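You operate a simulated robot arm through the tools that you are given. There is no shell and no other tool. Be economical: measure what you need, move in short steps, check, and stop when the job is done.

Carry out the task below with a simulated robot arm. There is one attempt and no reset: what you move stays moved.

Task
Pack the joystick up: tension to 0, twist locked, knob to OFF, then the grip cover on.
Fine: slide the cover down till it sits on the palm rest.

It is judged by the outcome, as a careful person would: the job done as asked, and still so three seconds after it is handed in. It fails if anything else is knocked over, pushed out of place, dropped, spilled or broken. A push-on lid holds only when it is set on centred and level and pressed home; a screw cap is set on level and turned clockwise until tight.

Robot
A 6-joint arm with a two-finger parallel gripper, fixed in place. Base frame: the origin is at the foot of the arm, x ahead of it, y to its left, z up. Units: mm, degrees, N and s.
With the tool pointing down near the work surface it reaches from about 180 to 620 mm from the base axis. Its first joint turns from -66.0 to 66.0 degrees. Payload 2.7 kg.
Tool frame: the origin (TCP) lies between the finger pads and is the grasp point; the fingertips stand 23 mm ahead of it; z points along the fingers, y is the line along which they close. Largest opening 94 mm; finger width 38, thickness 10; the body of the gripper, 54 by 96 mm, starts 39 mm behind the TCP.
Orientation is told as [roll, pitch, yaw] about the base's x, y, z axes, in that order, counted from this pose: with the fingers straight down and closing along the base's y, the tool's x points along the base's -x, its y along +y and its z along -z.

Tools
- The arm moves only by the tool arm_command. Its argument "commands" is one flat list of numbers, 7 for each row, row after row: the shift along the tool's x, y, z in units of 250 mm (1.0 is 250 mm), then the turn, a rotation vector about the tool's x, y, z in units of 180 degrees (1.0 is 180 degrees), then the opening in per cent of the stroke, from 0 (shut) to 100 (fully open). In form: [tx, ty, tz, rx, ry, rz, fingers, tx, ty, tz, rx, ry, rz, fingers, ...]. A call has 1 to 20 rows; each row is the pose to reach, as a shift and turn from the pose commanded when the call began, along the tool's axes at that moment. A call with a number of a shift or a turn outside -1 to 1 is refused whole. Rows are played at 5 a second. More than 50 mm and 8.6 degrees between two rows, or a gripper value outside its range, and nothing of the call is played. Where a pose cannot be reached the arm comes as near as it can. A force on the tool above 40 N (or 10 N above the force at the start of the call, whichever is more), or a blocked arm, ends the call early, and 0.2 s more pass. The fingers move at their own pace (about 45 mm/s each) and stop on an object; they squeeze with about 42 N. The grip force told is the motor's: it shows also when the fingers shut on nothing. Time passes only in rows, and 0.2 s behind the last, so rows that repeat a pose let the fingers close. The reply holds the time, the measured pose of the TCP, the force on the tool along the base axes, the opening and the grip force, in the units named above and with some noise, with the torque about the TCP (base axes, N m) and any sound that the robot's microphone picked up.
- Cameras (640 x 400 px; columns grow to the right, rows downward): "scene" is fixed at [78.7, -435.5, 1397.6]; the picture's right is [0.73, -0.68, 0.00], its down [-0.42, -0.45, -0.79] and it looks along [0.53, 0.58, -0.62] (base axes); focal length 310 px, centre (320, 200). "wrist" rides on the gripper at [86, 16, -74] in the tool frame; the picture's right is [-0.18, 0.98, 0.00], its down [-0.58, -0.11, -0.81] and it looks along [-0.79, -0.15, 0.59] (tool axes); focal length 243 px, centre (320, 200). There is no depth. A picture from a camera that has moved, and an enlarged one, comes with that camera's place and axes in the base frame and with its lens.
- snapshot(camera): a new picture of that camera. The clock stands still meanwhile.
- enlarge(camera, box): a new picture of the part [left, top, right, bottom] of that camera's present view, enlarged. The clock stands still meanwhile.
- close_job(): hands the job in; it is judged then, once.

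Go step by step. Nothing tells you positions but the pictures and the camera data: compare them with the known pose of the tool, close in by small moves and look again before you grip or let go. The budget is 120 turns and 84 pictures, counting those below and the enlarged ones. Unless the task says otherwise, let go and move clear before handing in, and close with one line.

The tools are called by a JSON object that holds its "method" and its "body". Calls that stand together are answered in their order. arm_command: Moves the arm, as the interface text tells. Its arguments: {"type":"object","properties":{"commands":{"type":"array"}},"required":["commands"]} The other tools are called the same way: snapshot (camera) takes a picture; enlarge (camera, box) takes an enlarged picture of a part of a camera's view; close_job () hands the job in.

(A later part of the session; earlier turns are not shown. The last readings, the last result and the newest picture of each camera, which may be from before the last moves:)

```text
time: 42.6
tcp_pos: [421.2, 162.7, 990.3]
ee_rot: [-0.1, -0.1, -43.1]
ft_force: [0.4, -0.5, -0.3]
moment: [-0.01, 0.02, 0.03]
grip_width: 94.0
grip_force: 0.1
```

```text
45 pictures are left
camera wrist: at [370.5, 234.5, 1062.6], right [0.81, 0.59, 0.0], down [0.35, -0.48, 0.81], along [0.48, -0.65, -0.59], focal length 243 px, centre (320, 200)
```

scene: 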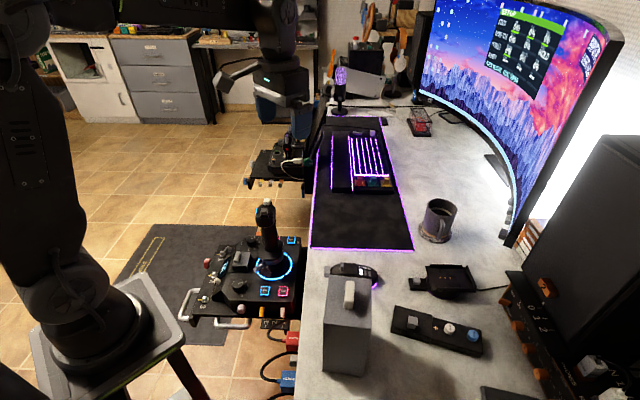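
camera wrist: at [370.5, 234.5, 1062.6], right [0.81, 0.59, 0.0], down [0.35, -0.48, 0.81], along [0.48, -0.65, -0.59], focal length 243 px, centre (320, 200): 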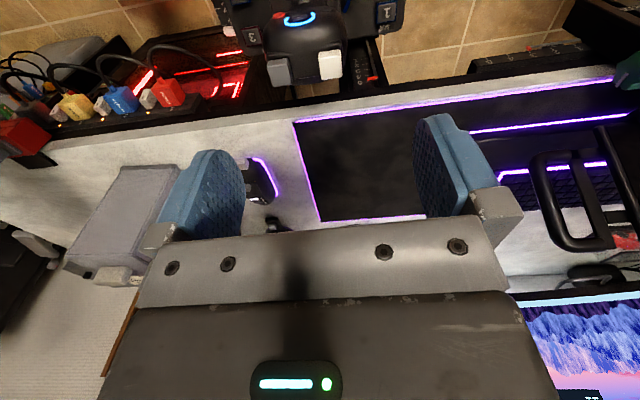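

The head is at the edge of view; I back off toward the user side for a full view of head and palm rest.

{"method": "arm_command", "body": {"commands": [0.15, -0.03, 0, 0, 0, 0, 100, 0.3, -0.06, 0, 0, 0, 0, 100, 0.4, -0.06, 0, 0, 0, 0, 100, 0.4, -0.06, 0, 0, 0, 0, 100]}}

{"method": "enlarge", "body": {"camera": "wrist", "box": [240, 20, 400, 150]}}

{"method": "enlarge", "body": {"camera": "scene", "box": [235, 190, 305, 290]}}

```text
time: 43.6
tcp_pos: [336.6, 219.8, 991.0]
ee_rot: [0.0, 0.1, -43.1]
ft_force: [0.9, -0.3, -0.6]
moment: [0.0, -0.01, -0.02]
grip_width: 93.9
grip_force: 0.1
```

```text
3.08 times, centred on (320, 85) of wrist
camera zoom: at [286.7, 291.9, 1064.2], right [0.81, 0.59, 0.0], down [0.35, -0.48, 0.81], along [0.48, -0.65, -0.59], focal length 746 px, centre (320, 554)
```

zoom: 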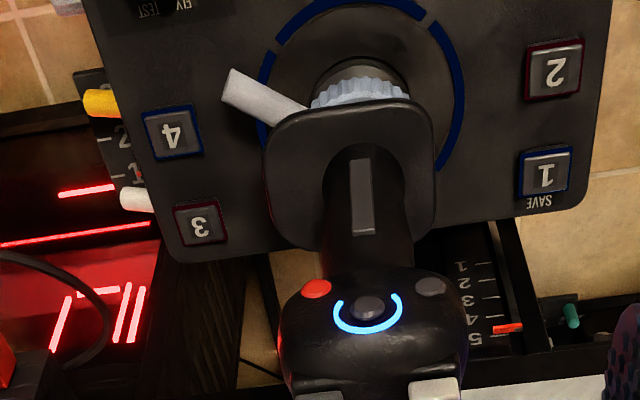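

```text
4.00 times, centred on (270, 240) of scene
camera zoom: at [78.7, -435.5, 1397.6], right [0.73, -0.68, 0.0], down [-0.42, -0.45, -0.79], along [0.53, 0.58, -0.62], focal length 1241 px, centre (520, 40)
```

zoom: 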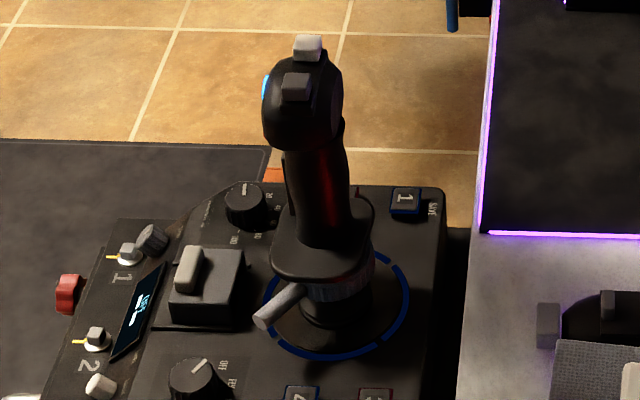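

Head about 65 mm wide sideways, palm plate roughly 80 mm. The cover's long axis (about 39°) matches the stick's sideways direction (45°). Now I go to look at the cover from above, with yaw 40.

{"method": "arm_command", "body": {"commands": [-0.1033, -0.0968, -0.06, 0, 0, -0.0384, 100, -0.2067, -0.1937, -0.06, 0, 0, -0.0769, 100, -0.31, -0.2905, -0.06, 0, 0, -0.1153, 100, -0.4133, -0.3873, -0.06, 0, 0, -0.1537, 100, -0.5167, -0.4842, -0.06, 0, 0, -0.1922, 100, -0.62, -0.581, -0.06, 0, 0, -0.2306, 100]}}

{"method": "arm_command", "body": {"commands": [-0.0133, -0.1413, -0.056, 0, 0, -0.0384, 100, -0.0267, -0.2827, -0.056, 0, 0, -0.0769, 100, -0.04, -0.424, -0.056, 0, 0, -0.1153, 100, -0.0533, -0.5653, -0.056, 0, 0, -0.1537, 100, -0.0667, -0.7067, -0.056, 0, 0, -0.1922, 100, -0.08, -0.848, -0.056, 0, 0, -0.2306, 100]}}

{"method": "snapshot", "body": {"camera": "wrist"}}

```text
time: 45.0
tcp_pos: [351.9, 8.1, 1003.8]
ee_rot: [-0.1, -0.1, -1.6]
ft_force: [-0.6, -0.9, 0.6]
moment: [0.0, 0.0, -0.01]
grip_width: 94.0
grip_force: 0.1
```

```text
time: 46.4
tcp_pos: [366.0, -204.2, 1019.0]
ee_rot: [0.1, 0.0, 40.0]
ft_force: [-0.7, -0.7, -0.2]
moment: [-0.01, -0.02, -0.02]
grip_width: 93.9
grip_force: 0.1
```

```text
42 pictures are left
camera wrist: at [290.7, -246.8, 1091.6], right [-0.49, 0.87, 0.0], down [0.52, 0.29, 0.81], along [0.7, 0.4, -0.59], focal length 243 px, centre (320, 200)
```

wrist: 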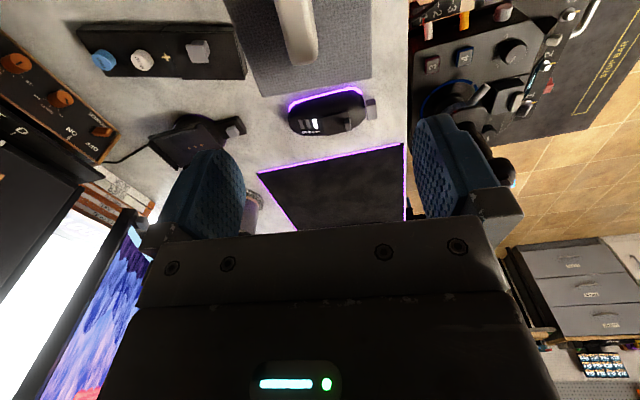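

I back off 100 mm for a full view of the cover.

{"method": "arm_command", "body": {"commands": [0.14, 0, 0, 0, 0, 0, 100, 0.28, 0, 0, 0, 0, 0, 100, 0.42, 0, 0, 0, 0, 0, 100, 0.42, 0, 0, 0, 0, 0, 100]}}

{"method": "enlarge", "body": {"camera": "wrist", "box": [200, 0, 400, 160]}}

```text
time: 47.4
tcp_pos: [282.9, -272.4, 1017.6]
ee_rot: [0.0, 0.0, 39.9]
ft_force: [-0.2, -0.5, 0.9]
moment: [0.0, 0.02, 0.0]
grip_width: 93.8
grip_force: 0.0
```

```text
2.50 times, centred on (300, 80) of wrist
camera zoom: at [208.9, -314.4, 1091.2], right [-0.49, 0.87, 0.0], down [0.52, 0.29, 0.81], along [0.7, 0.4, -0.59], focal length 606 px, centre (370, 500)
```

zoom: 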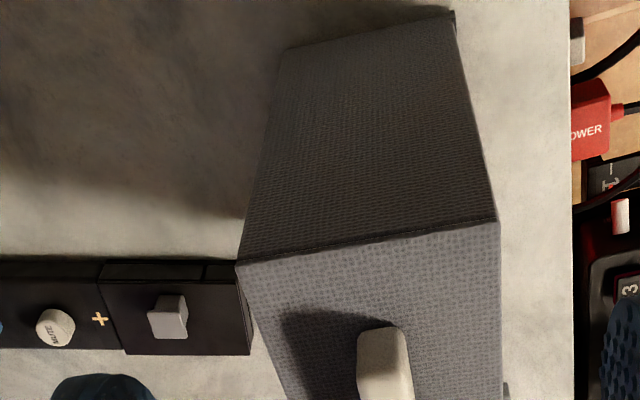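

The cover's height is ~220 mm; I close in on the handle for an accurate fix.

{"method": "arm_command", "body": {"commands": [-0.1, 0, 0.05, 0, 0, 0, 100, -0.208, 0, 0.11, 0, 0, 0, 100, -0.208, 0, 0.11, 0, 0, 0, 100]}}

{"method": "snapshot", "body": {"camera": "wrist"}}

{"method": "enlarge", "body": {"camera": "scene", "box": [310, 250, 390, 390]}}

```text
time: 48.2
tcp_pos: [326.3, -237.3, 988.3]
ee_rot: [0.0, 0.1, 39.9]
ft_force: [-0.1, -0.3, 0.1]
moment: [-0.02, 0.0, 0.0]
grip_width: 94.5
grip_force: 0.0
```

```text
40 pictures are left
camera wrist: at [250.7, -280.9, 1062.4], right [-0.49, 0.87, 0.0], down [0.52, 0.29, 0.81], along [0.7, 0.39, -0.59], focal length 243 px, centre (320, 200)
```

wrist: 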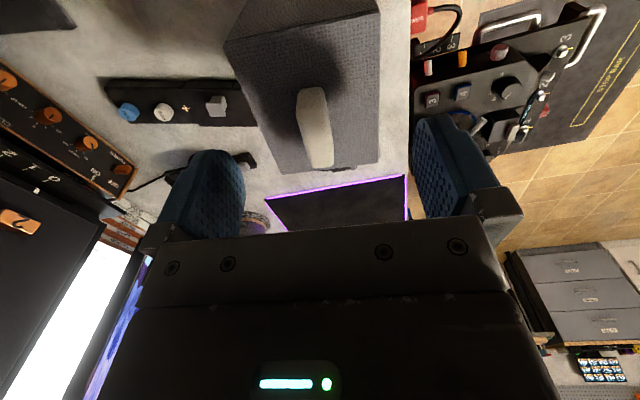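

```text
2.86 times, centred on (350, 320) of scene
camera zoom: at [78.8, -435.5, 1397.6], right [0.73, -0.68, 0.0], down [-0.42, -0.45, -0.79], along [0.53, 0.58, -0.62], focal length 887 px, centre (234, -143)
```

zoom: 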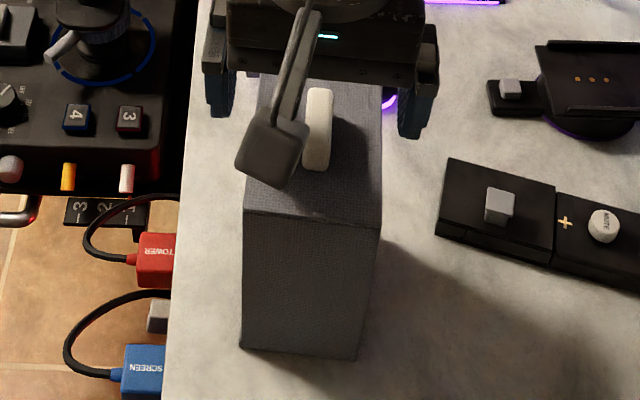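

Handle height is uncertain; I move over it and come down in small steps to fix it visually.

{"method": "arm_command", "body": {"commands": [-0.076, -0.008, 0, 0, 0, 0, 60, -0.152, -0.016, 0.05, 0, 0, 0, 60, -0.152, -0.016, 0.1, 0, 0, 0, 60]}}

{"method": "snapshot", "body": {"camera": "wrist"}}

```text
time: 49.0
tcp_pos: [357.7, -216.9, 965.2]
ee_rot: [0.1, 0.0, 39.9]
ft_force: [-0.1, -1.0, 0.5]
moment: [-0.01, 0.01, 0.02]
grip_width: 56.5
grip_force: 0.1
```

```text
38 pictures are left
camera wrist: at [282.8, -259.4, 1038.3], right [-0.49, 0.87, 0.0], down [0.52, 0.29, 0.81], along [0.7, 0.39, -0.59], focal length 243 px, centre (320, 200)
```

wrist: 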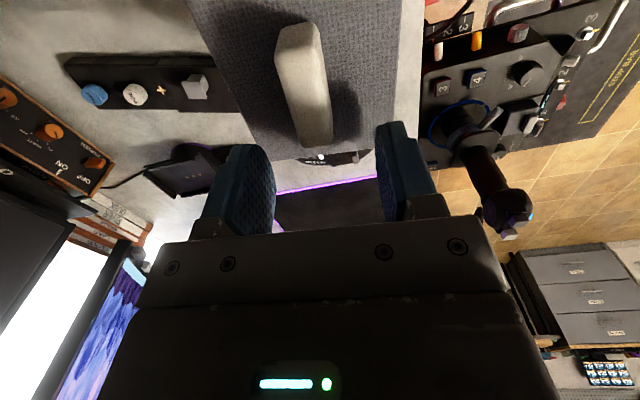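

Two-frame triangulation puts the handle top at z≈935 (so the desk there is about z≈705 and the cover about 86×105×210), handle centre ≈ (337,-235). I move over it with some clearance and look again.

{"method": "arm_command", "body": {"commands": [0.02, 0, -0.06, 0, 0, 0, 60, 0.11, -0.002, -0.06, 0, 0, 0, 60, 0.11, -0.002, -0.06, 0, 0, 0, 60]}}

{"method": "snapshot", "body": {"camera": "wrist"}}

```text
time: 49.8
tcp_pos: [336.7, -234.2, 979.0]
ee_rot: [0.0, 0.0, 39.9]
ft_force: [-0.9, 0.2, 0.2]
moment: [0.0, 0.01, -0.02]
grip_width: 56.2
grip_force: 0.0
```

```text
37 pictures are left
camera wrist: at [261.9, -277.2, 1052.7], right [-0.49, 0.87, 0.0], down [0.52, 0.29, 0.81], along [0.7, 0.4, -0.59], focal length 243 px, centre (320, 200)
```

wrist: 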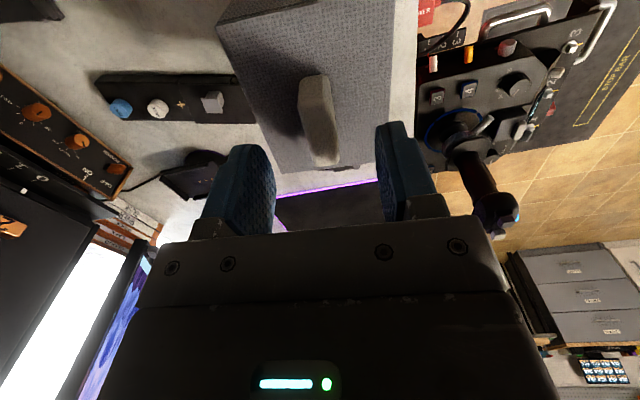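

Handle is centred under the TCP; handle direction ≈37°, so I trim yaw by -3° and descend to z≈943.

{"method": "arm_command", "body": {"commands": [0, 0, 0.05, 0, 0, 0.0167, 60, 0, 0, 0.1, 0, 0, 0.0167, 60, 0, 0, 0.144, 0, 0, 0.0167, 60]}}

{"method": "snapshot", "body": {"camera": "wrist"}}

```text
time: 50.6
tcp_pos: [338.7, -236.2, 951.0]
ee_rot: [-0.3, 0.0, 37.0]
ft_force: [-4.1, 1.7, 11.0]
moment: [0.31, 0.37, 0.07]
grip_width: 58.1
grip_force: 1.8
stopped in row 3: the force on the tool passed its limit (the readings are from after the stop); the commanded pose is now the measured one
```

```text
36 pictures are left
camera wrist: at [260.1, -274.5, 1025.0], right [-0.44, 0.9, -0.01], down [0.53, 0.27, 0.81], along [0.73, 0.35, -0.59], focal length 243 px, centre (320, 200)
```

wrist: 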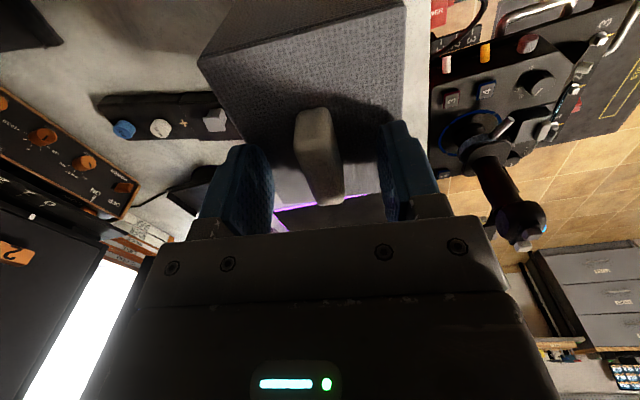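

The fingertips met the cover's top at z≈927. I raise 4 mm and close on the handle.

{"method": "arm_command", "body": {"commands": [0, 0, -0.016, 0, 0, 0, 60, 0, 0, -0.016, 0, 0, 0, 30, 0, 0, -0.016, 0, 0, 0, 0, 0, 0, -0.016, 0, 0, 0, 0, 0, 0, -0.016, 0, 0, 0, 0, 0, 0, -0.016, 0, 0, 0, 0]}}

```text
time: 52.0
tcp_pos: [337.5, -234.7, 954.5]
ee_rot: [-0.4, -0.2, 36.9]
ft_force: [-0.4, -0.1, 0.7]
moment: [0.05, -0.02, -0.05]
grip_width: 15.4
grip_force: 42.4
```

Handle gripped (15.4 mm). Lift in steps and check weight and level.

{"method": "arm_command", "body": {"commands": [0, 0, -0.02, 0, 0, 0, 0, 0, 0, -0.05, 0, 0, 0, 0, 0, 0, -0.1, 0, 0, 0, 0, 0, 0, -0.2, 0, 0, 0, 0, 0, 0, -0.2, 0, 0, 0, 0]}}

{"method": "snapshot", "body": {"camera": "scene"}}

```text
time: 53.2
tcp_pos: [337.4, -235.7, 1004.8]
ee_rot: [-0.4, -0.1, 36.9]
ft_force: [-0.2, -1.1, -0.9]
moment: [-0.01, 0.0, -0.03]
grip_width: 15.7
grip_force: 41.7
```

```text
35 pictures are left
```

scene: 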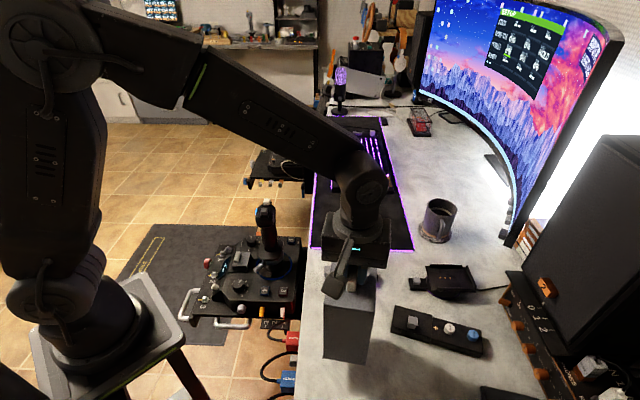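

The cover is lifted and light. Combining calibrated views, stick/palm-rest centre is ≈ (414.5,153), orientation ≈43°. I raise to z≈1130 and carry half-way.

{"method": "arm_command", "body": {"commands": [0, 0, -0.12, 0, 0, 0, 0, 0, 0, -0.24, 0, 0, 0, 0, 0, 0, -0.36, 0, 0, 0, 0, 0, 0, -0.5, 0, 0, 0, 0, -0.07, 0.066, -0.5, 0, 0, 0, 0, -0.145, 0.132, -0.5, 0, 0, 0, 0, -0.22, 0.198, -0.5, 0, 0, 0, 0, -0.295, 0.265, -0.5, 0, 0, 0, 0, -0.37, 0.33, -0.5, 0, 0, 0, 0, -0.445, 0.4, -0.5, 0, 0, 0, 0, -0.52, 0.465, -0.5, 0, 0, 0, 0, -0.59, 0.529, -0.5, 0, 0, 0, 0]}}

```text
time: 55.8
tcp_pos: [376.4, -41.8, 1128.3]
ee_rot: [-0.3, 0.0, 36.9]
ft_force: [0.1, 0.5, -0.9]
moment: [0.02, -0.01, 0.0]
grip_width: 15.6
grip_force: 42.0
```

Second half of the carry, with a 6° yaw change to 43°.

{"method": "arm_command", "body": {"commands": [-0.07, 0.066, 0, 0, 0, -0.006, 0, -0.145, 0.132, 0, 0, 0, -0.012, 0, -0.22, 0.198, 0, 0, 0, -0.02, 0, -0.295, 0.265, 0, 0, 0, -0.028, 0, -0.37, 0.33, 0, 0, 0, -0.034, 0, -0.445, 0.4, 0, 0, 0, -0.034, 0, -0.52, 0.465, 0, 0, 0, -0.034, 0, -0.59, 0.532, 0, 0, 0, -0.034, 0, -0.59, 0.532, 0, 0, 0, -0.034, 0]}}

{"method": "snapshot", "body": {"camera": "scene"}}

{"method": "snapshot", "body": {"camera": "wrist"}}

```text
time: 57.8
tcp_pos: [413.4, 154.6, 1127.3]
ee_rot: [-0.4, 0.0, 43.0]
ft_force: [0.1, 0.1, -1.2]
moment: [-0.03, 0.0, 0.01]
grip_width: 15.3
grip_force: 41.3
```

```text
34 pictures are left
```

scene: 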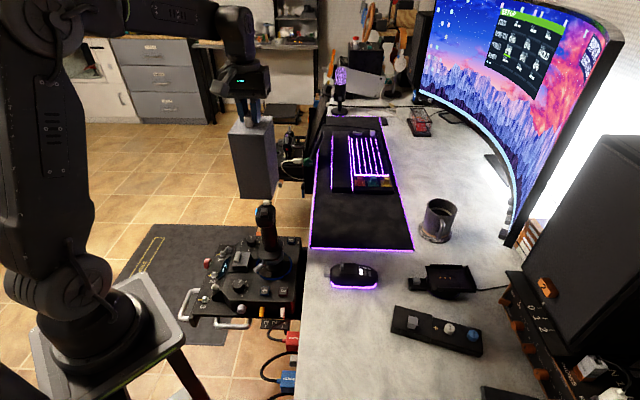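

```text
33 pictures are left
camera wrist: at [340.6, 108.0, 1201.6], right [-0.54, 0.84, -0.01], down [0.49, 0.32, 0.81], along [0.68, 0.43, -0.59], focal length 243 px, centre (320, 200)
```

wrist: 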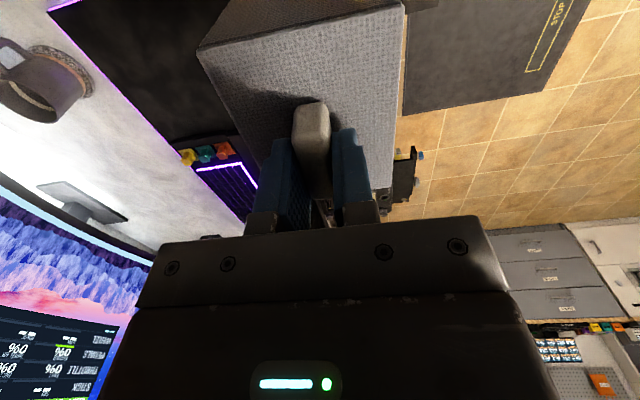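

The cover is above the stick. In the tool frame the cover centre lies ~4 mm toward tool +x, so I'll shift by -4 mm. I check forward alignment with a scene zoom.

{"method": "arm_command", "body": {"commands": [-0.016, 0, 0, 0, 0, 0, 0, -0.016, 0, 0, 0, 0, 0, 0]}}

{"method": "enlarge", "body": {"camera": "scene", "box": [200, 100, 320, 300]}}

```text
time: 58.4
tcp_pos: [415.7, 156.1, 1127.7]
ee_rot: [-0.4, 0.0, 43.0]
ft_force: [-0.1, 0.1, -0.6]
moment: [-0.03, -0.01, 0.0]
grip_width: 15.1
grip_force: 42.6
```

```text
2.00 times, centred on (260, 200) of scene
camera zoom: at [78.8, -435.5, 1397.6], right [0.73, -0.68, 0.0], down [-0.42, -0.45, -0.79], along [0.53, 0.58, -0.62], focal length 621 px, centre (440, 200)
```

zoom: 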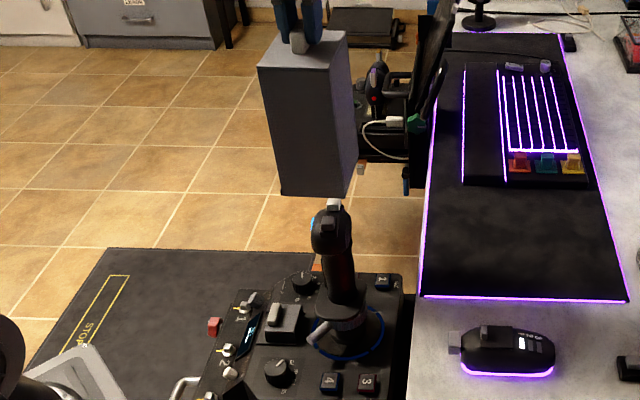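

Shift +3 mm forward (tool -y) and lower to just above the head, then check with a tight zoom.

{"method": "arm_command", "body": {"commands": [0, -0.012, 0.05, 0, 0, 0, 0, 0, -0.012, 0.1, 0, 0, 0, 0, 0, -0.012, 0.14, 0, 0, 0, 0, 0, -0.012, 0.14, 0, 0, 0, 0]}}

{"method": "enlarge", "body": {"camera": "scene", "box": [215, 160, 305, 290]}}

```text
time: 59.4
tcp_pos: [418.7, 153.5, 1092.7]
ee_rot: [-0.5, 0.1, 43.0]
ft_force: [-0.4, 0.4, -0.9]
moment: [0.02, 0.01, -0.01]
grip_width: 15.5
grip_force: 42.4
```

```text
3.08 times, centred on (260, 225) of scene
camera zoom: at [78.8, -435.5, 1397.6], right [0.73, -0.68, 0.0], down [-0.42, -0.45, -0.79], along [0.53, 0.58, -0.62], focal length 955 px, centre (505, 123)
```

zoom: 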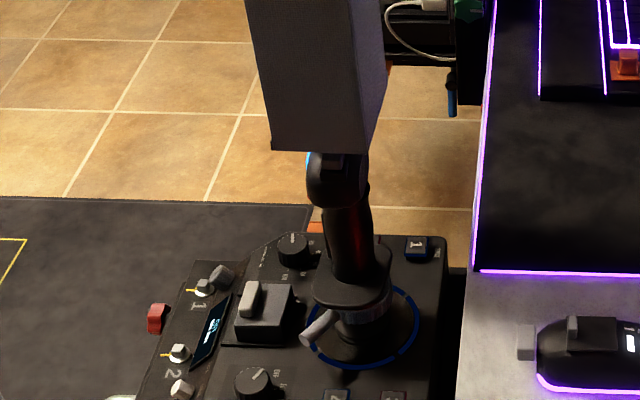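

Alignment is near; I shift 3 mm more forward and descend 60 mm over the head, watching forces.

{"method": "arm_command", "body": {"commands": [0, -0.012, 0, 0, 0, 0, 0, 0, -0.012, 0.04, 0, 0, 0, 0, 0, -0.012, 0.08, 0, 0, 0, 0, 0, -0.012, 0.12, 0, 0, 0, 0, 0, -0.012, 0.16, 0, 0, 0, 0, 0, -0.012, 0.2, 0, 0, 0, 0, 0, -0.012, 0.24, 0, 0, 0, 0]}}

{"method": "enlarge", "body": {"camera": "scene", "box": [215, 170, 305, 300]}}

```text
time: 61.0
tcp_pos: [420.9, 151.6, 1035.1]
ee_rot: [-0.4, -0.1, 43.0]
ft_force: [-0.6, -0.7, -1.2]
moment: [-0.02, 0.02, 0.05]
grip_width: 15.3
grip_force: 42.0
```

```text
3.08 times, centred on (260, 235) of scene
camera zoom: at [78.8, -435.5, 1397.6], right [0.73, -0.68, 0.0], down [-0.42, -0.45, -0.79], along [0.53, 0.58, -0.62], focal length 955 px, centre (505, 92)
```

zoom: 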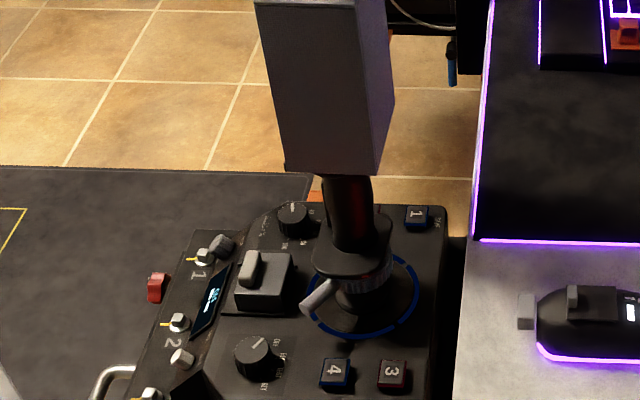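

The head is inside with no contact, and the cover is centred over the plate. Descend 75 mm more.

{"method": "arm_command", "body": {"commands": [0, 0, 0.05, 0, 0, 0, 0, 0, 0, 0.1, 0, 0, 0, 0, 0, 0, 0.15, 0, 0, 0, 0, 0, 0, 0.2, 0, 0, 0, 0, 0, 0, 0.25, 0, 0, 0, 0, 0, 0, 0.3, 0, 0, 0, 0]}}

{"method": "enlarge", "body": {"camera": "scene", "box": [215, 170, 305, 300]}}

```text
time: 62.4
tcp_pos: [420.7, 150.7, 958.2]
ee_rot: [-0.4, -0.1, 43.0]
ft_force: [-0.2, 0.2, -1.5]
moment: [-0.01, -0.01, 0.01]
grip_width: 15.3
grip_force: 42.2
```

```text
3.08 times, centred on (260, 235) of scene
camera zoom: at [78.8, -435.5, 1397.6], right [0.73, -0.68, 0.0], down [-0.42, -0.45, -0.79], along [0.53, 0.58, -0.62], focal length 955 px, centre (505, 92)
```

zoom: 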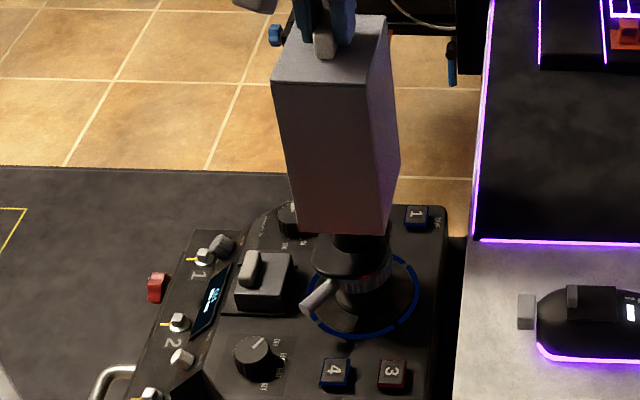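

Still free. I descend gently in 3 mm rows to find the palm rest.

{"method": "arm_command", "body": {"commands": [0, 0, 0.012, 0, 0, 0, 0, 0, 0, 0.024, 0, 0, 0, 0, 0, 0, 0.036, 0, 0, 0, 0, 0, 0, 0.048, 0, 0, 0, 0, 0, 0, 0.06, 0, 0, 0, 0, 0, 0, 0.072, 0, 0, 0, 0]}}

{"method": "enlarge", "body": {"camera": "scene", "box": [235, 220, 305, 290]}}

```text
time: 63.8
tcp_pos: [422.2, 151.3, 940.6]
ee_rot: [-0.5, 0.0, 43.0]
ft_force: [0.4, 0.2, -0.6]
moment: [0.02, 0.01, 0.0]
grip_width: 15.3
grip_force: 41.7
```

```text
5.71 times, centred on (270, 255) of scene
camera zoom: at [78.8, -435.5, 1397.6], right [0.73, -0.68, 0.0], down [-0.42, -0.45, -0.79], along [0.53, 0.58, -0.62], focal length 1773 px, centre (606, -114)
```

zoom: 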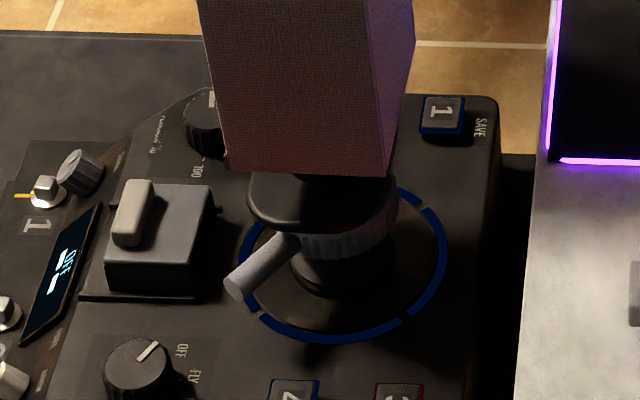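

The panel display now reads OFF. Still free; I trim 2 mm back and continue down gently.

{"method": "arm_command", "body": {"commands": [0, 0.008, 0.01, 0, 0, 0, 0, 0, 0.008, 0.02, 0, 0, 0, 0, 0, 0.008, 0.03, 0, 0, 0, 0, 0, 0.008, 0.04, 0, 0, 0, 0, 0, 0.008, 0.05, 0, 0, 0, 0, 0, 0.008, 0.06, 0, 0, 0, 0]}}

{"method": "enlarge", "body": {"camera": "scene", "box": [235, 220, 305, 290]}}

```text
time: 65.2
tcp_pos: [420.9, 152.0, 925.1]
ee_rot: [-0.4, 0.0, 43.0]
ft_force: [0.2, -0.2, -0.4]
moment: [0.04, 0.01, -0.05]
grip_width: 15.4
grip_force: 42.1
```

```text
5.71 times, centred on (270, 255) of scene
camera zoom: at [78.8, -435.5, 1397.6], right [0.73, -0.68, 0.0], down [-0.42, -0.45, -0.79], along [0.53, 0.58, -0.62], focal length 1773 px, centre (606, -114)
```

zoom: 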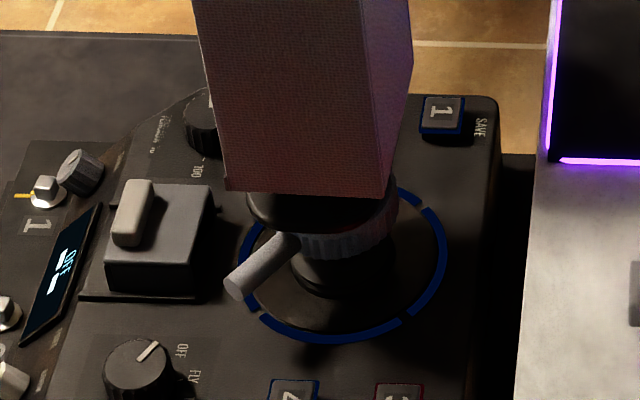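

{"method": "arm_command", "body": {"commands": [0, 0, 0.008, 0, 0, 0, 0, 0, 0, 0.016, 0, 0, 0, 0, 0, 0, 0.024, 0, 0, 0, 0, 0, 0, 0.032, 0, 0, 0, 0, 0, 0, 0.04, 0, 0, 0, 0]}}

{"method": "enlarge", "body": {"camera": "scene", "box": [235, 220, 305, 290]}}

```text
time: 66.4
tcp_pos: [419.2, 153.6, 914.9]
ee_rot: [-0.3, 0.1, 42.9]
ft_force: [0.3, 0.0, -0.6]
moment: [0.05, 0.01, 0.01]
grip_width: 15.4
grip_force: 41.8
```

```text
5.71 times, centred on (270, 255) of scene
camera zoom: at [78.8, -435.5, 1397.6], right [0.73, -0.68, 0.0], down [-0.42, -0.45, -0.79], along [0.53, 0.58, -0.62], focal length 1773 px, centre (606, -114)
```

zoom: 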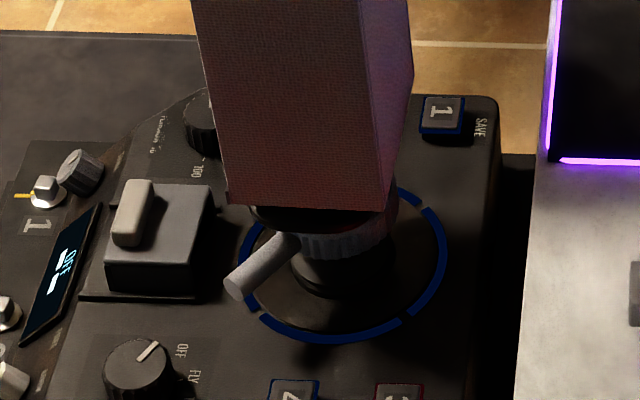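

{"method": "arm_command", "body": {"commands": [0, 0, 0.008, 0, 0, 0, 0, 0, 0, 0.016, 0, 0, 0, 0, 0, 0, 0.024, 0, 0, 0, 0, 0, 0, 0.032, 0, 0, 0, 0]}}

{"method": "enlarge", "body": {"camera": "scene", "box": [240, 240, 290, 280]}}

```text
time: 67.4
tcp_pos: [420.0, 152.2, 907.0]
ee_rot: [-0.4, -0.1, 42.9]
ft_force: [1.2, 0.3, -0.8]
moment: [0.01, 0.0, 0.0]
grip_width: 15.4
grip_force: 42.3
```

```text
10.00 times, centred on (265, 260) of scene
camera zoom: at [78.8, -435.5, 1397.6], right [0.73, -0.68, 0.0], down [-0.42, -0.45, -0.79], along [0.53, 0.58, -0.62], focal length 3104 px, centre (870, -400)
```

zoom: 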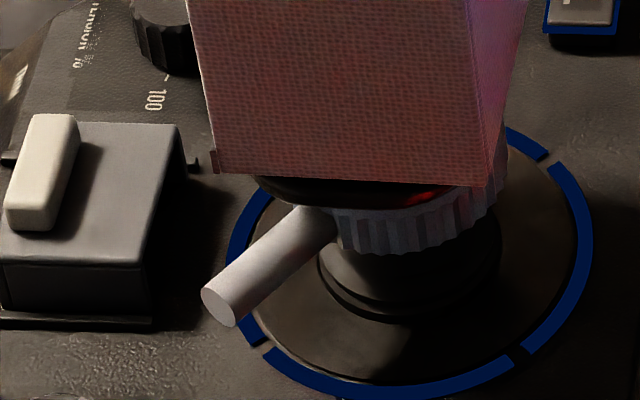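

{"method": "arm_command", "body": {"commands": [0, 0, 0.006, 0, 0, 0, 0, 0, 0, 0.012, 0, 0, 0, 0, 0, 0, 0.018, 0, 0, 0, 0, 0, 0, 0.024, 0, 0, 0, 0, 0, 0, 0.03, 0, 0, 0, 0]}}

{"method": "enlarge", "body": {"camera": "scene", "box": [240, 240, 290, 280]}}

```text
time: 68.6
tcp_pos: [421.1, 153.3, 901.8]
ee_rot: [-0.5, -0.4, 43.1]
ft_force: [-4.0, -1.7, 27.4]
moment: [-0.66, 1.12, 0.02]
grip_width: 15.2
grip_force: 41.7
```

```text
10.00 times, centred on (265, 260) of scene
camera zoom: at [78.3, -435.6, 1397.6], right [0.73, -0.68, 0.0], down [-0.42, -0.45, -0.79], along [0.53, 0.58, -0.62], focal length 3104 px, centre (870, -400)
```

zoom: 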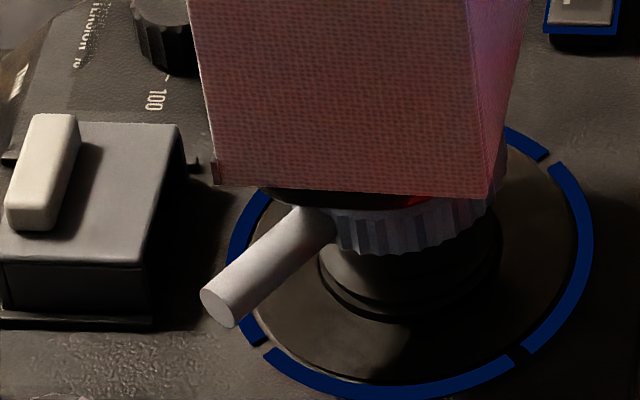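

Contact: 27 N at the -u rim side (by the moment). I ease the preload, then release the handle slightly and see how the cover settles.

{"method": "arm_command", "body": {"commands": [0, 0, -0.006, 0, 0, 0, 0, 0, 0, -0.01, 0, 0, 0, 0, 0, 0, -0.01, 0, 0, 0, 0]}}

```text
time: 69.4
tcp_pos: [420.1, 153.2, 900.8]
ee_rot: [-0.4, 0.0, 43.0]
ft_force: [0.6, 1.7, 3.1]
moment: [0.54, -0.01, -0.04]
grip_width: 15.2
grip_force: 41.4
```

{"method": "arm_command", "body": {"commands": [0, 0, 0, 0, 0, 0, 20, 0, 0, 0, 0, 0, 0, 26, 0, 0, 0, 0, 0, 0, 30, 0, 0, 0, 0, 0, 0, 30]}}

{"method": "enlarge", "body": {"camera": "scene", "box": [225, 170, 305, 290]}}

{"method": "snapshot", "body": {"camera": "wrist"}}

```text
time: 70.4
tcp_pos: [419.5, 152.4, 903.7]
ee_rot: [-0.4, -0.1, 43.0]
ft_force: [0.1, -0.4, 0.0]
moment: [-0.02, 0.01, -0.01]
grip_width: 28.2
grip_force: 0.4
```

```text
3.33 times, centred on (265, 230) of scene
camera zoom: at [78.7, -435.5, 1397.6], right [0.73, -0.68, 0.0], down [-0.42, -0.45, -0.79], along [0.53, 0.58, -0.62], focal length 1034 px, centre (503, 100)
```

zoom: 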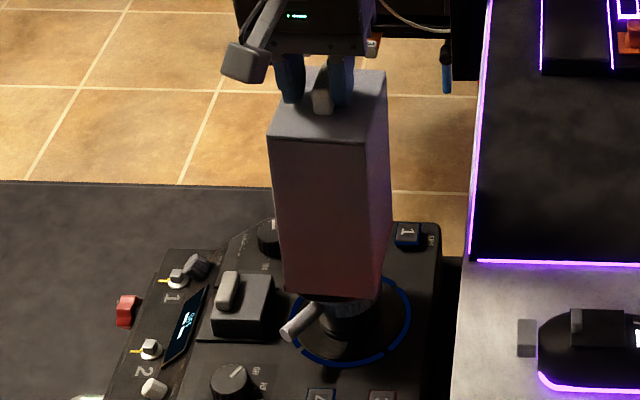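

```text
22 pictures are left
camera wrist: at [347.4, 106.2, 975.7], right [-0.54, 0.84, -0.01], down [0.49, 0.32, 0.81], along [0.68, 0.43, -0.59], focal length 243 px, centre (320, 200)
```

wrist: 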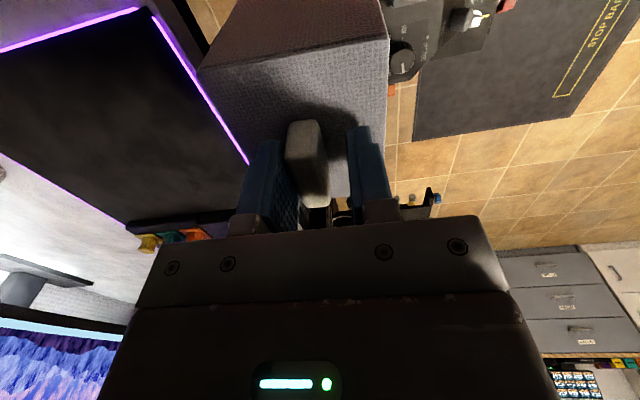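

After release the cover leaned slightly (a few degrees). I look closely at the rim and the plate.

{"method": "enlarge", "body": {"camera": "scene", "box": [240, 240, 290, 280]}}

```text
10.00 times, centred on (265, 260) of scene
camera zoom: at [78.7, -435.5, 1397.6], right [0.73, -0.68, 0.0], down [-0.42, -0.45, -0.79], along [0.53, 0.58, -0.62], focal length 3104 px, centre (870, -400)
```

zoom: 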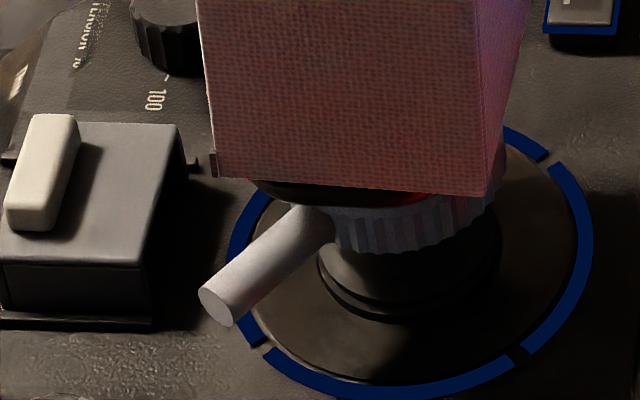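

I'd rather inspect the fit from the user side with the wrist camera. I open wide, rise straight up and go round.

{"method": "arm_command", "body": {"commands": [0, 0, 0, 0, 0, 0, 45, 0, 0, -0.02, 0, 0, 0, 45, 0, 0, -0.1, 0, 0, 0, 45, 0, 0, -0.2, 0, 0, 0, 45, 0, 0, -0.32, 0, 0, 0, 45, 0.005, 0.075, -0.32, 0, 0, 0.043, 45, 0.01, 0.15, -0.32, 0, 0, 0.087, 45, 0.015, 0.225, -0.32, 0, 0, 0.13, 45, 0.02, 0.3, -0.32, 0, 0, 0.174, 45, 0.025, 0.375, -0.32, 0, 0, 0.217, 45, 0.03, 0.45, -0.32, 0, 0, 0.26, 45, 0.035, 0.525, -0.32, 0, 0, 0.304, 45, 0.04, 0.6, -0.32, 0, 0, 0.347, 45, 0.04, 0.6, -0.3, 0, 0, 0.39, 45, 0.04, 0.6, -0.25, 0, 0, 0.434, 45, 0.04, 0.6, -0.2, 0, 0, 0.477, 45]}}

{"method": "snapshot", "body": {"camera": "wrist"}}

```text
time: 73.8
tcp_pos: [310.3, 256.2, 951.2]
ee_rot: [0.0, -0.4, -43.1]
ft_force: [0.6, -0.4, -0.4]
moment: [0.01, -0.01, -0.02]
grip_width: 42.4
grip_force: 0.1
```

```text
20 pictures are left
camera wrist: at [259.1, 327.3, 1024.1], right [0.81, 0.59, 0.0], down [0.35, -0.47, 0.81], along [0.48, -0.65, -0.59], focal length 243 px, centre (320, 200)
```

wrist: 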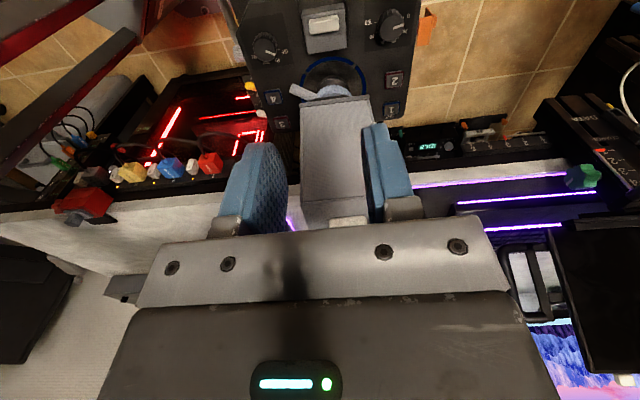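

{"method": "enlarge", "body": {"camera": "wrist", "box": [260, 50, 410, 170]}}

{"method": "enlarge", "body": {"camera": "scene", "box": [225, 170, 305, 290]}}

```text
3.33 times, centred on (335, 110) of wrist
camera zoom: at [259.1, 327.3, 1024.1], right [0.81, 0.59, 0.0], down [0.35, -0.47, 0.81], along [0.48, -0.65, -0.59], focal length 809 px, centre (270, 500)
```

zoom: 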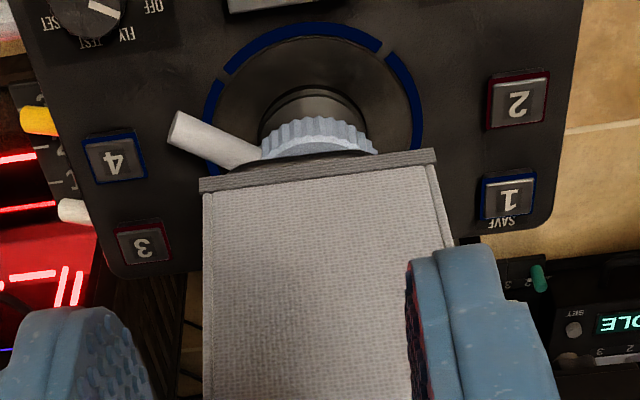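

```text
3.33 times, centred on (265, 230) of scene
camera zoom: at [78.7, -435.5, 1397.6], right [0.73, -0.68, 0.0], down [-0.42, -0.45, -0.79], along [0.53, 0.58, -0.62], focal length 1034 px, centre (503, 100)
```

zoom: 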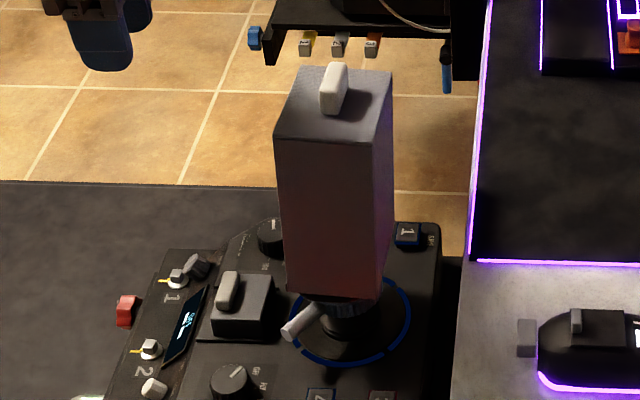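

The rim is centred on the collar, but the cover leans ~3–4° toward +u. The plate centre is probably nearer u≈396, i.e. ~6 mm to -u of where I set it. I go back to re-grip and re-seat it.

{"method": "arm_command", "body": {"commands": [0, 0, -0.06, 0, 0, -0.04, 45, 0, 0, -0.12, 0, 0, -0.08, 45, 0, 0, -0.14, 0, 0, -0.12, 45, -0.06, 0, -0.14, 0, 0, -0.16, 45, -0.12, 0, -0.14, 0, 0, -0.2, 45, -0.18, 0.001, -0.14, 0, 0, -0.24, 45, -0.25, 0.002, -0.14, 0, 0, -0.28, 45, -0.32, 0.003, -0.14, 0, 0, -0.32, 45, -0.39, 0.004, -0.14, 0, 0, -0.36, 45, -0.46, 0.005, -0.14, 0, 0, -0.4, 45, -0.53, 0.006, -0.14, 0, 0, -0.44, 45, -0.6, 0.007, -0.14, 0, 0, -0.478, 45, -0.6, 0.007, -0.14, 0, 0, -0.478, 45]}}

{"method": "snapshot", "body": {"camera": "wrist"}}

```text
time: 76.6
tcp_pos: [421.3, 154.2, 986.7]
ee_rot: [-0.4, 0.0, 43.3]
ft_force: [0.2, 0.1, -0.1]
moment: [-0.01, 0.0, -0.04]
grip_width: 42.2
grip_force: 0.1
```

```text
17 pictures are left
camera wrist: at [349.1, 108.4, 1060.0], right [-0.54, 0.84, -0.01], down [0.49, 0.32, 0.81], along [0.68, 0.43, -0.59], focal length 243 px, centre (320, 200)
```

wrist: 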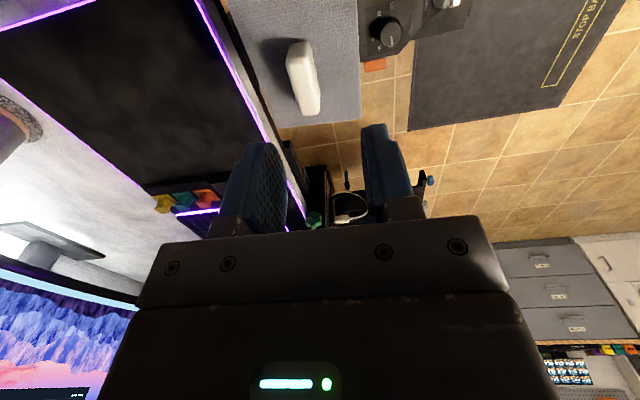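

The handle now sits ~12 mm toward the desk side (+f): the top leans ~3° that way. I re-grip the handle there, which straightens it, and then lift a little to re-seat.

{"method": "arm_command", "body": {"commands": [0.008, -0.044, 0.1, 0, 0, 0, 45, 0.008, -0.044, 0.2, 0, 0, 0, 45, 0.008, -0.044, 0.29, 0, 0, 0, 45, 0.008, -0.044, 0.33, 0, 0, 0, 45, 0.008, -0.044, 0.33, 0, 0, 0, 45]}}

{"method": "snapshot", "body": {"camera": "wrist"}}

```text
time: 77.8
tcp_pos: [427.4, 144.5, 903.4]
ee_rot: [-0.4, 0.1, 43.2]
ft_force: [-0.3, -0.4, -0.1]
moment: [0.05, 0.0, -0.01]
grip_width: 42.1
grip_force: 0.0
```

```text
16 pictures are left
camera wrist: at [354.6, 97.6, 977.2], right [-0.54, 0.84, -0.01], down [0.49, 0.32, 0.81], along [0.68, 0.43, -0.59], focal length 243 px, centre (320, 200)
```

wrist: 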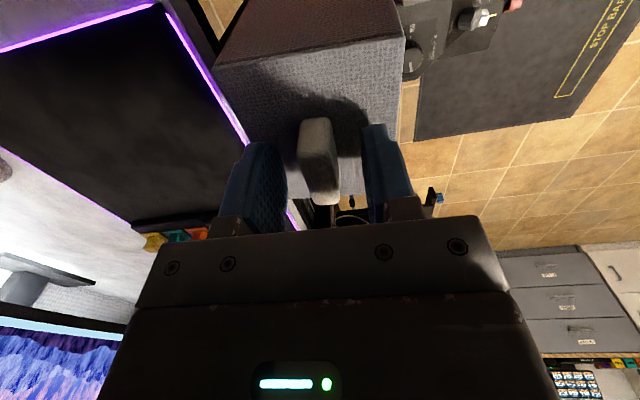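

The handle is between the fingers. I tilt the tool ~3° to match the cover's lean, grip, and take a light lift to read the forces.

{"method": "arm_command", "body": {"commands": [0, 0, 0, -0.0183, 0, 0, 45, 0, -0.004, 0, -0.0183, 0, 0, 30, 0, -0.004, 0, -0.0183, 0, 0, 15, 0, -0.004, 0, -0.0183, 0, 0, 0, 0, -0.004, 0, -0.0183, 0, 0, 0, 0, -0.004, 0, -0.0183, 0, 0, 0]}}

```text
time: 79.2
tcp_pos: [428.1, 144.2, 905.1]
ee_rot: [2.9, 0.0, 43.3]
ft_force: [0.8, -0.9, 0.3]
moment: [-0.04, -0.08, -0.01]
grip_width: 15.2
grip_force: 41.9
```

Gripped without strain. Now a small press down (2 mm) to see whether the rim bears evenly.

{"method": "arm_command", "body": {"commands": [0, 0, 0.004, 0, 0, 0, 0, 0, 0, 0.008, 0, 0, 0, 0, 0, 0, 0.008, 0, 0, 0, 0]}}

```text
time: 80.0
tcp_pos: [428.7, 144.2, 903.8]
ee_rot: [2.7, -0.3, 43.2]
ft_force: [-1.8, -3.4, 29.1]
moment: [-0.81, 0.88, 0.05]
grip_width: 15.1
grip_force: 42.0
```

Accounting for side forces, the load centre is near the plate's middle, so the rim bears evenly: the palm rest itself is slightly sloped and the cover is seated. I relax, release and rise clear.

{"method": "arm_command", "body": {"commands": [0, 0, -0.007, 0, 0, 0, 0, 0, 0, -0.007, 0, 0, 0, 0]}}

{"method": "arm_command", "body": {"commands": [0, 0, 0, 0, 0, 0, 20, 0, 0, 0, 0, 0, 0, 32, 0, 0, 0, 0, 0, 0, 45, 0, 0, 0, 0, 0, 0, 45, 0, 0, -0.05, 0, 0, 0, 45, 0, 0, -0.15, 0, 0, 0, 45, 0, 0, -0.28, 0, 0, 0, 45, 0, 0, -0.4, 0, 0, 0, 45]}}

{"method": "enlarge", "body": {"camera": "scene", "box": [225, 170, 305, 290]}}

```text
time: 80.6
tcp_pos: [428.9, 144.9, 903.7]
ee_rot: [2.8, -0.3, 43.2]
ft_force: [3.3, 1.8, 14.9]
moment: [0.43, -0.63, 0.01]
grip_width: 15.6
grip_force: 42.1
```

```text
time: 82.4
tcp_pos: [432.3, 140.3, 1005.1]
ee_rot: [2.9, 0.0, 43.2]
ft_force: [-0.5, -0.4, -0.7]
moment: [-0.01, 0.04, 0.0]
grip_width: 42.0
grip_force: 0.0
```

```text
3.33 times, centred on (265, 230) of scene
camera zoom: at [78.7, -435.5, 1397.6], right [0.73, -0.68, 0.0], down [-0.42, -0.45, -0.79], along [0.53, 0.58, -0.62], focal length 1034 px, centre (503, 100)
```

zoom: 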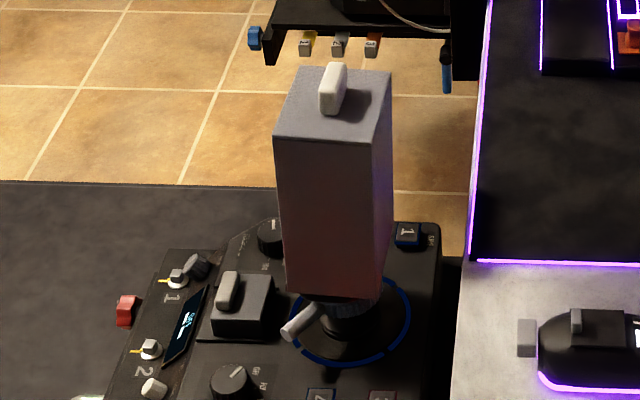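

Same resting pose. To be sure it isn't hung on the head or off the plate edge, I'll look at the fit from the desk side. First I undo the tool tilt and move there.

{"method": "arm_command", "body": {"commands": [0, 0, -0.04, 0.0183, 0, 0, 45, 0, -0.17, -0.04, 0.0183, 0, 0, 45, 0, -0.34, -0.04, 0.0183, 0, 0, 45, 0, -0.52, -0.04, 0.0183, 0, 0, 45]}}

{"method": "arm_command", "body": {"commands": [0, 0, 0, 0, 0, -0.045, 45, 0, 0, 0, 0, 0, -0.09, 45, 0, 0, 0, 0, 0, -0.135, 45, 0, 0, 0, 0, 0, -0.18, 45, 0, 0, 0, 0, 0, -0.225, 45, 0, 0, 0, 0, 0, -0.27, 45, 0, 0, 0, 0, 0, -0.315, 45, 0, 0, 0.06, 0, 0, -0.36, 45, 0, 0, 0.12, 0, 0, -0.405, 45, 0, 0, 0.18, 0, 0, -0.45, 45, 0, 0, 0.24, 0, 0, -0.49, 45, 0, 0, 0.24, 0, 0, -0.49, 45]}}

{"method": "snapshot", "body": {"camera": "wrist"}}

```text
time: 83.4
tcp_pos: [523.4, 44.3, 1010.0]
ee_rot: [-0.4, 0.0, 43.3]
ft_force: [0.1, 0.5, 0.1]
moment: [0.02, 0.04, -0.03]
grip_width: 42.1
grip_force: 0.0
```

```text
time: 86.0
tcp_pos: [521.5, 45.1, 947.3]
ee_rot: [-0.1, 0.4, 131.6]
ft_force: [-0.4, -0.1, -0.3]
moment: [-0.03, 0.01, 0.01]
grip_width: 42.0
grip_force: 0.0
```

```text
14 pictures are left
camera wrist: at [568.2, -29.1, 1022.6], right [-0.86, -0.51, 0.0], down [-0.31, 0.51, 0.8], along [-0.41, 0.69, -0.6], focal length 243 px, centre (320, 200)
```

wrist: 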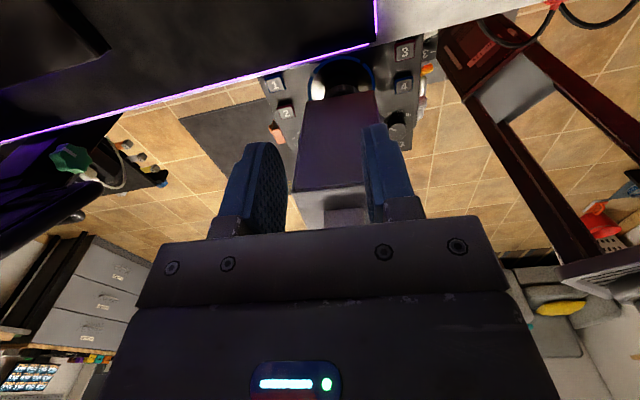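

{"method": "enlarge", "body": {"camera": "wrist", "box": [280, 45, 400, 135]}}

```text
4.44 times, centred on (340, 90) of wrist
camera zoom: at [568.2, -29.1, 1022.6], right [-0.86, -0.51, 0.0], down [-0.31, 0.51, 0.8], along [-0.41, 0.69, -0.6], focal length 1078 px, centre (231, 689)
```

zoom: 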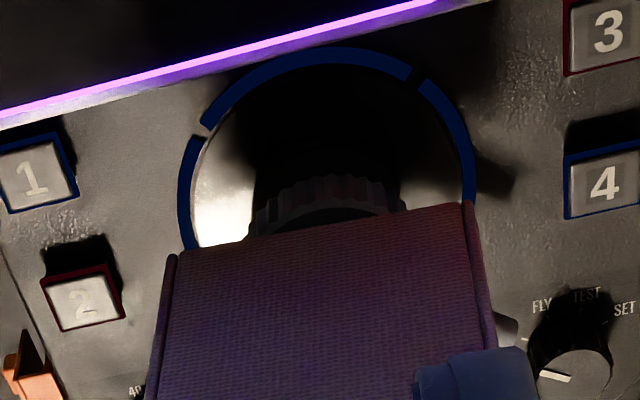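

From the desk side no plate edge shows under the forward rim, and combining views the cover sits a few mm too far forward — likely its forward wall slipped off the plate edge, hence the lean. I'll go back, re-grip, lift slightly, straighten, shift back and re-seat.

{"method": "arm_command", "body": {"commands": [0, 0, -0.08, 0, 0, 0.045, 45, 0, 0, -0.16, 0, 0, 0.09, 45, 0, 0, -0.24, 0, 0, 0.135, 45, 0, 0, -0.24, 0, 0, 0.18, 45, 0, 0, -0.24, 0, 0, 0.225, 45, 0, 0, -0.24, 0, 0, 0.27, 45, 0, 0, -0.24, 0, 0, 0.315, 45, 0, 0, -0.24, 0, 0, 0.36, 45, 0, 0, -0.24, 0, 0, 0.405, 45, 0, 0, -0.24, 0, 0, 0.45, 45, 0, 0, -0.24, 0, 0, 0.49, 45]}}

{"method": "arm_command", "body": {"commands": [0, 0.17, 0, 0, 0, 0, 45, 0, 0.34, 0, 0, 0, 0, 45, 0.003, 0.51, 0, 0, 0, 0, 45, 0.006, 0.548, 0, 0, 0, 0, 45, 0.006, 0.548, 0, -0.0183, 0, 0, 45]}}

```text
time: 88.4
tcp_pos: [521.2, 46.5, 1006.3]
ee_rot: [-0.4, -0.1, 43.0]
ft_force: [-1.0, -0.5, -0.5]
moment: [-0.01, 0.01, 0.02]
grip_width: 42.2
grip_force: 0.0
```

```text
time: 89.6
tcp_pos: [426.2, 146.3, 1005.7]
ee_rot: [3.0, -0.2, 43.2]
ft_force: [-0.1, 1.3, 0.5]
moment: [0.0, 0.02, 0.0]
grip_width: 42.4
grip_force: 0.0
```

Now descend around the handle and grip.

{"method": "arm_command", "body": {"commands": [0, -0.0115, 0.134, 0, 0, 0, 45, 0, -0.023, 0.268, 0, 0, 0, 45, 0, -0.03, 0.35, 0, 0, 0, 45, 0, -0.0344, 0.401, 0, 0, 0, 45, 0, -0.0344, 0.401, 0, 0, 0, 30, 0, -0.0344, 0.401, 0, 0, 0, 15, 0, -0.0344, 0.401, 0, 0, 0, 0, 0, -0.0344, 0.401, 0, 0, 0, 0, 0, -0.0344, 0.401, 0, 0, 0, 0]}}

```text
time: 91.6
tcp_pos: [429.3, 141.7, 907.0]
ee_rot: [2.9, 0.0, 43.3]
ft_force: [0.0, 0.1, -0.9]
moment: [0.05, -0.03, -0.05]
grip_width: 14.8
grip_force: 41.7
```

Gripped without strain. Lift 10 mm, straighten the lean (3.3° and 1.6°), shifting so the rim moves ~4 mm back toward the user.

{"method": "arm_command", "body": {"commands": [0, 0, -0.02, 0, 0, 0, 0, 0, 0, -0.04, 0, 0, 0, 0, 0.008, 0.017, -0.039, 0.0046, -0.0022, 0, 0, 0.016, 0.034, -0.038, 0.0092, -0.0045, 0, 0, 0.024, 0.05, -0.037, 0.0138, -0.0068, 0, 0, 0.032, 0.0674, -0.036, 0.0183, -0.009, 0, 0, 0.032, 0.0674, -0.036, 0.0183, -0.009, 0, 0]}}

{"method": "enlarge", "body": {"camera": "scene", "box": [225, 170, 305, 290]}}

```text
time: 93.2
tcp_pos: [411.3, 149.0, 916.1]
ee_rot: [-0.6, -1.5, 43.1]
ft_force: [0.2, -0.1, -0.6]
moment: [-0.03, 0.0, -0.01]
grip_width: 15.0
grip_force: 42.5
```

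```text
3.33 times, centred on (265, 230) of scene
camera zoom: at [78.7, -435.5, 1397.6], right [0.73, -0.68, 0.0], down [-0.42, -0.45, -0.79], along [0.53, 0.58, -0.62], focal length 1034 px, centre (503, 100)
```

zoom: 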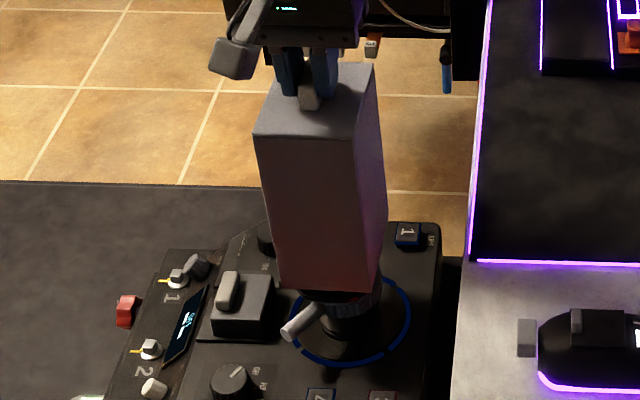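

Level again and free of contact. Lower gently to touch.

{"method": "arm_command", "body": {"commands": [0, 0, 0.02, 0, 0, 0, 0, 0, 0, 0.036, 0, 0, 0, 0, 0, 0, 0.042, 0, 0, 0, 0, 0, 0, 0.048, 0, 0, 0, 0]}}

```text
time: 94.3
tcp_pos: [413.6, 149.7, 908.2]
ee_rot: [-0.6, -1.9, 43.4]
ft_force: [-1.9, 1.0, 5.7]
moment: [-0.09, 0.51, -0.01]
grip_width: 15.1
grip_force: 41.8
stopped in row 4: the force on the tool passed its limit (the readings are from after the stop); the commanded pose is now the measured one
```

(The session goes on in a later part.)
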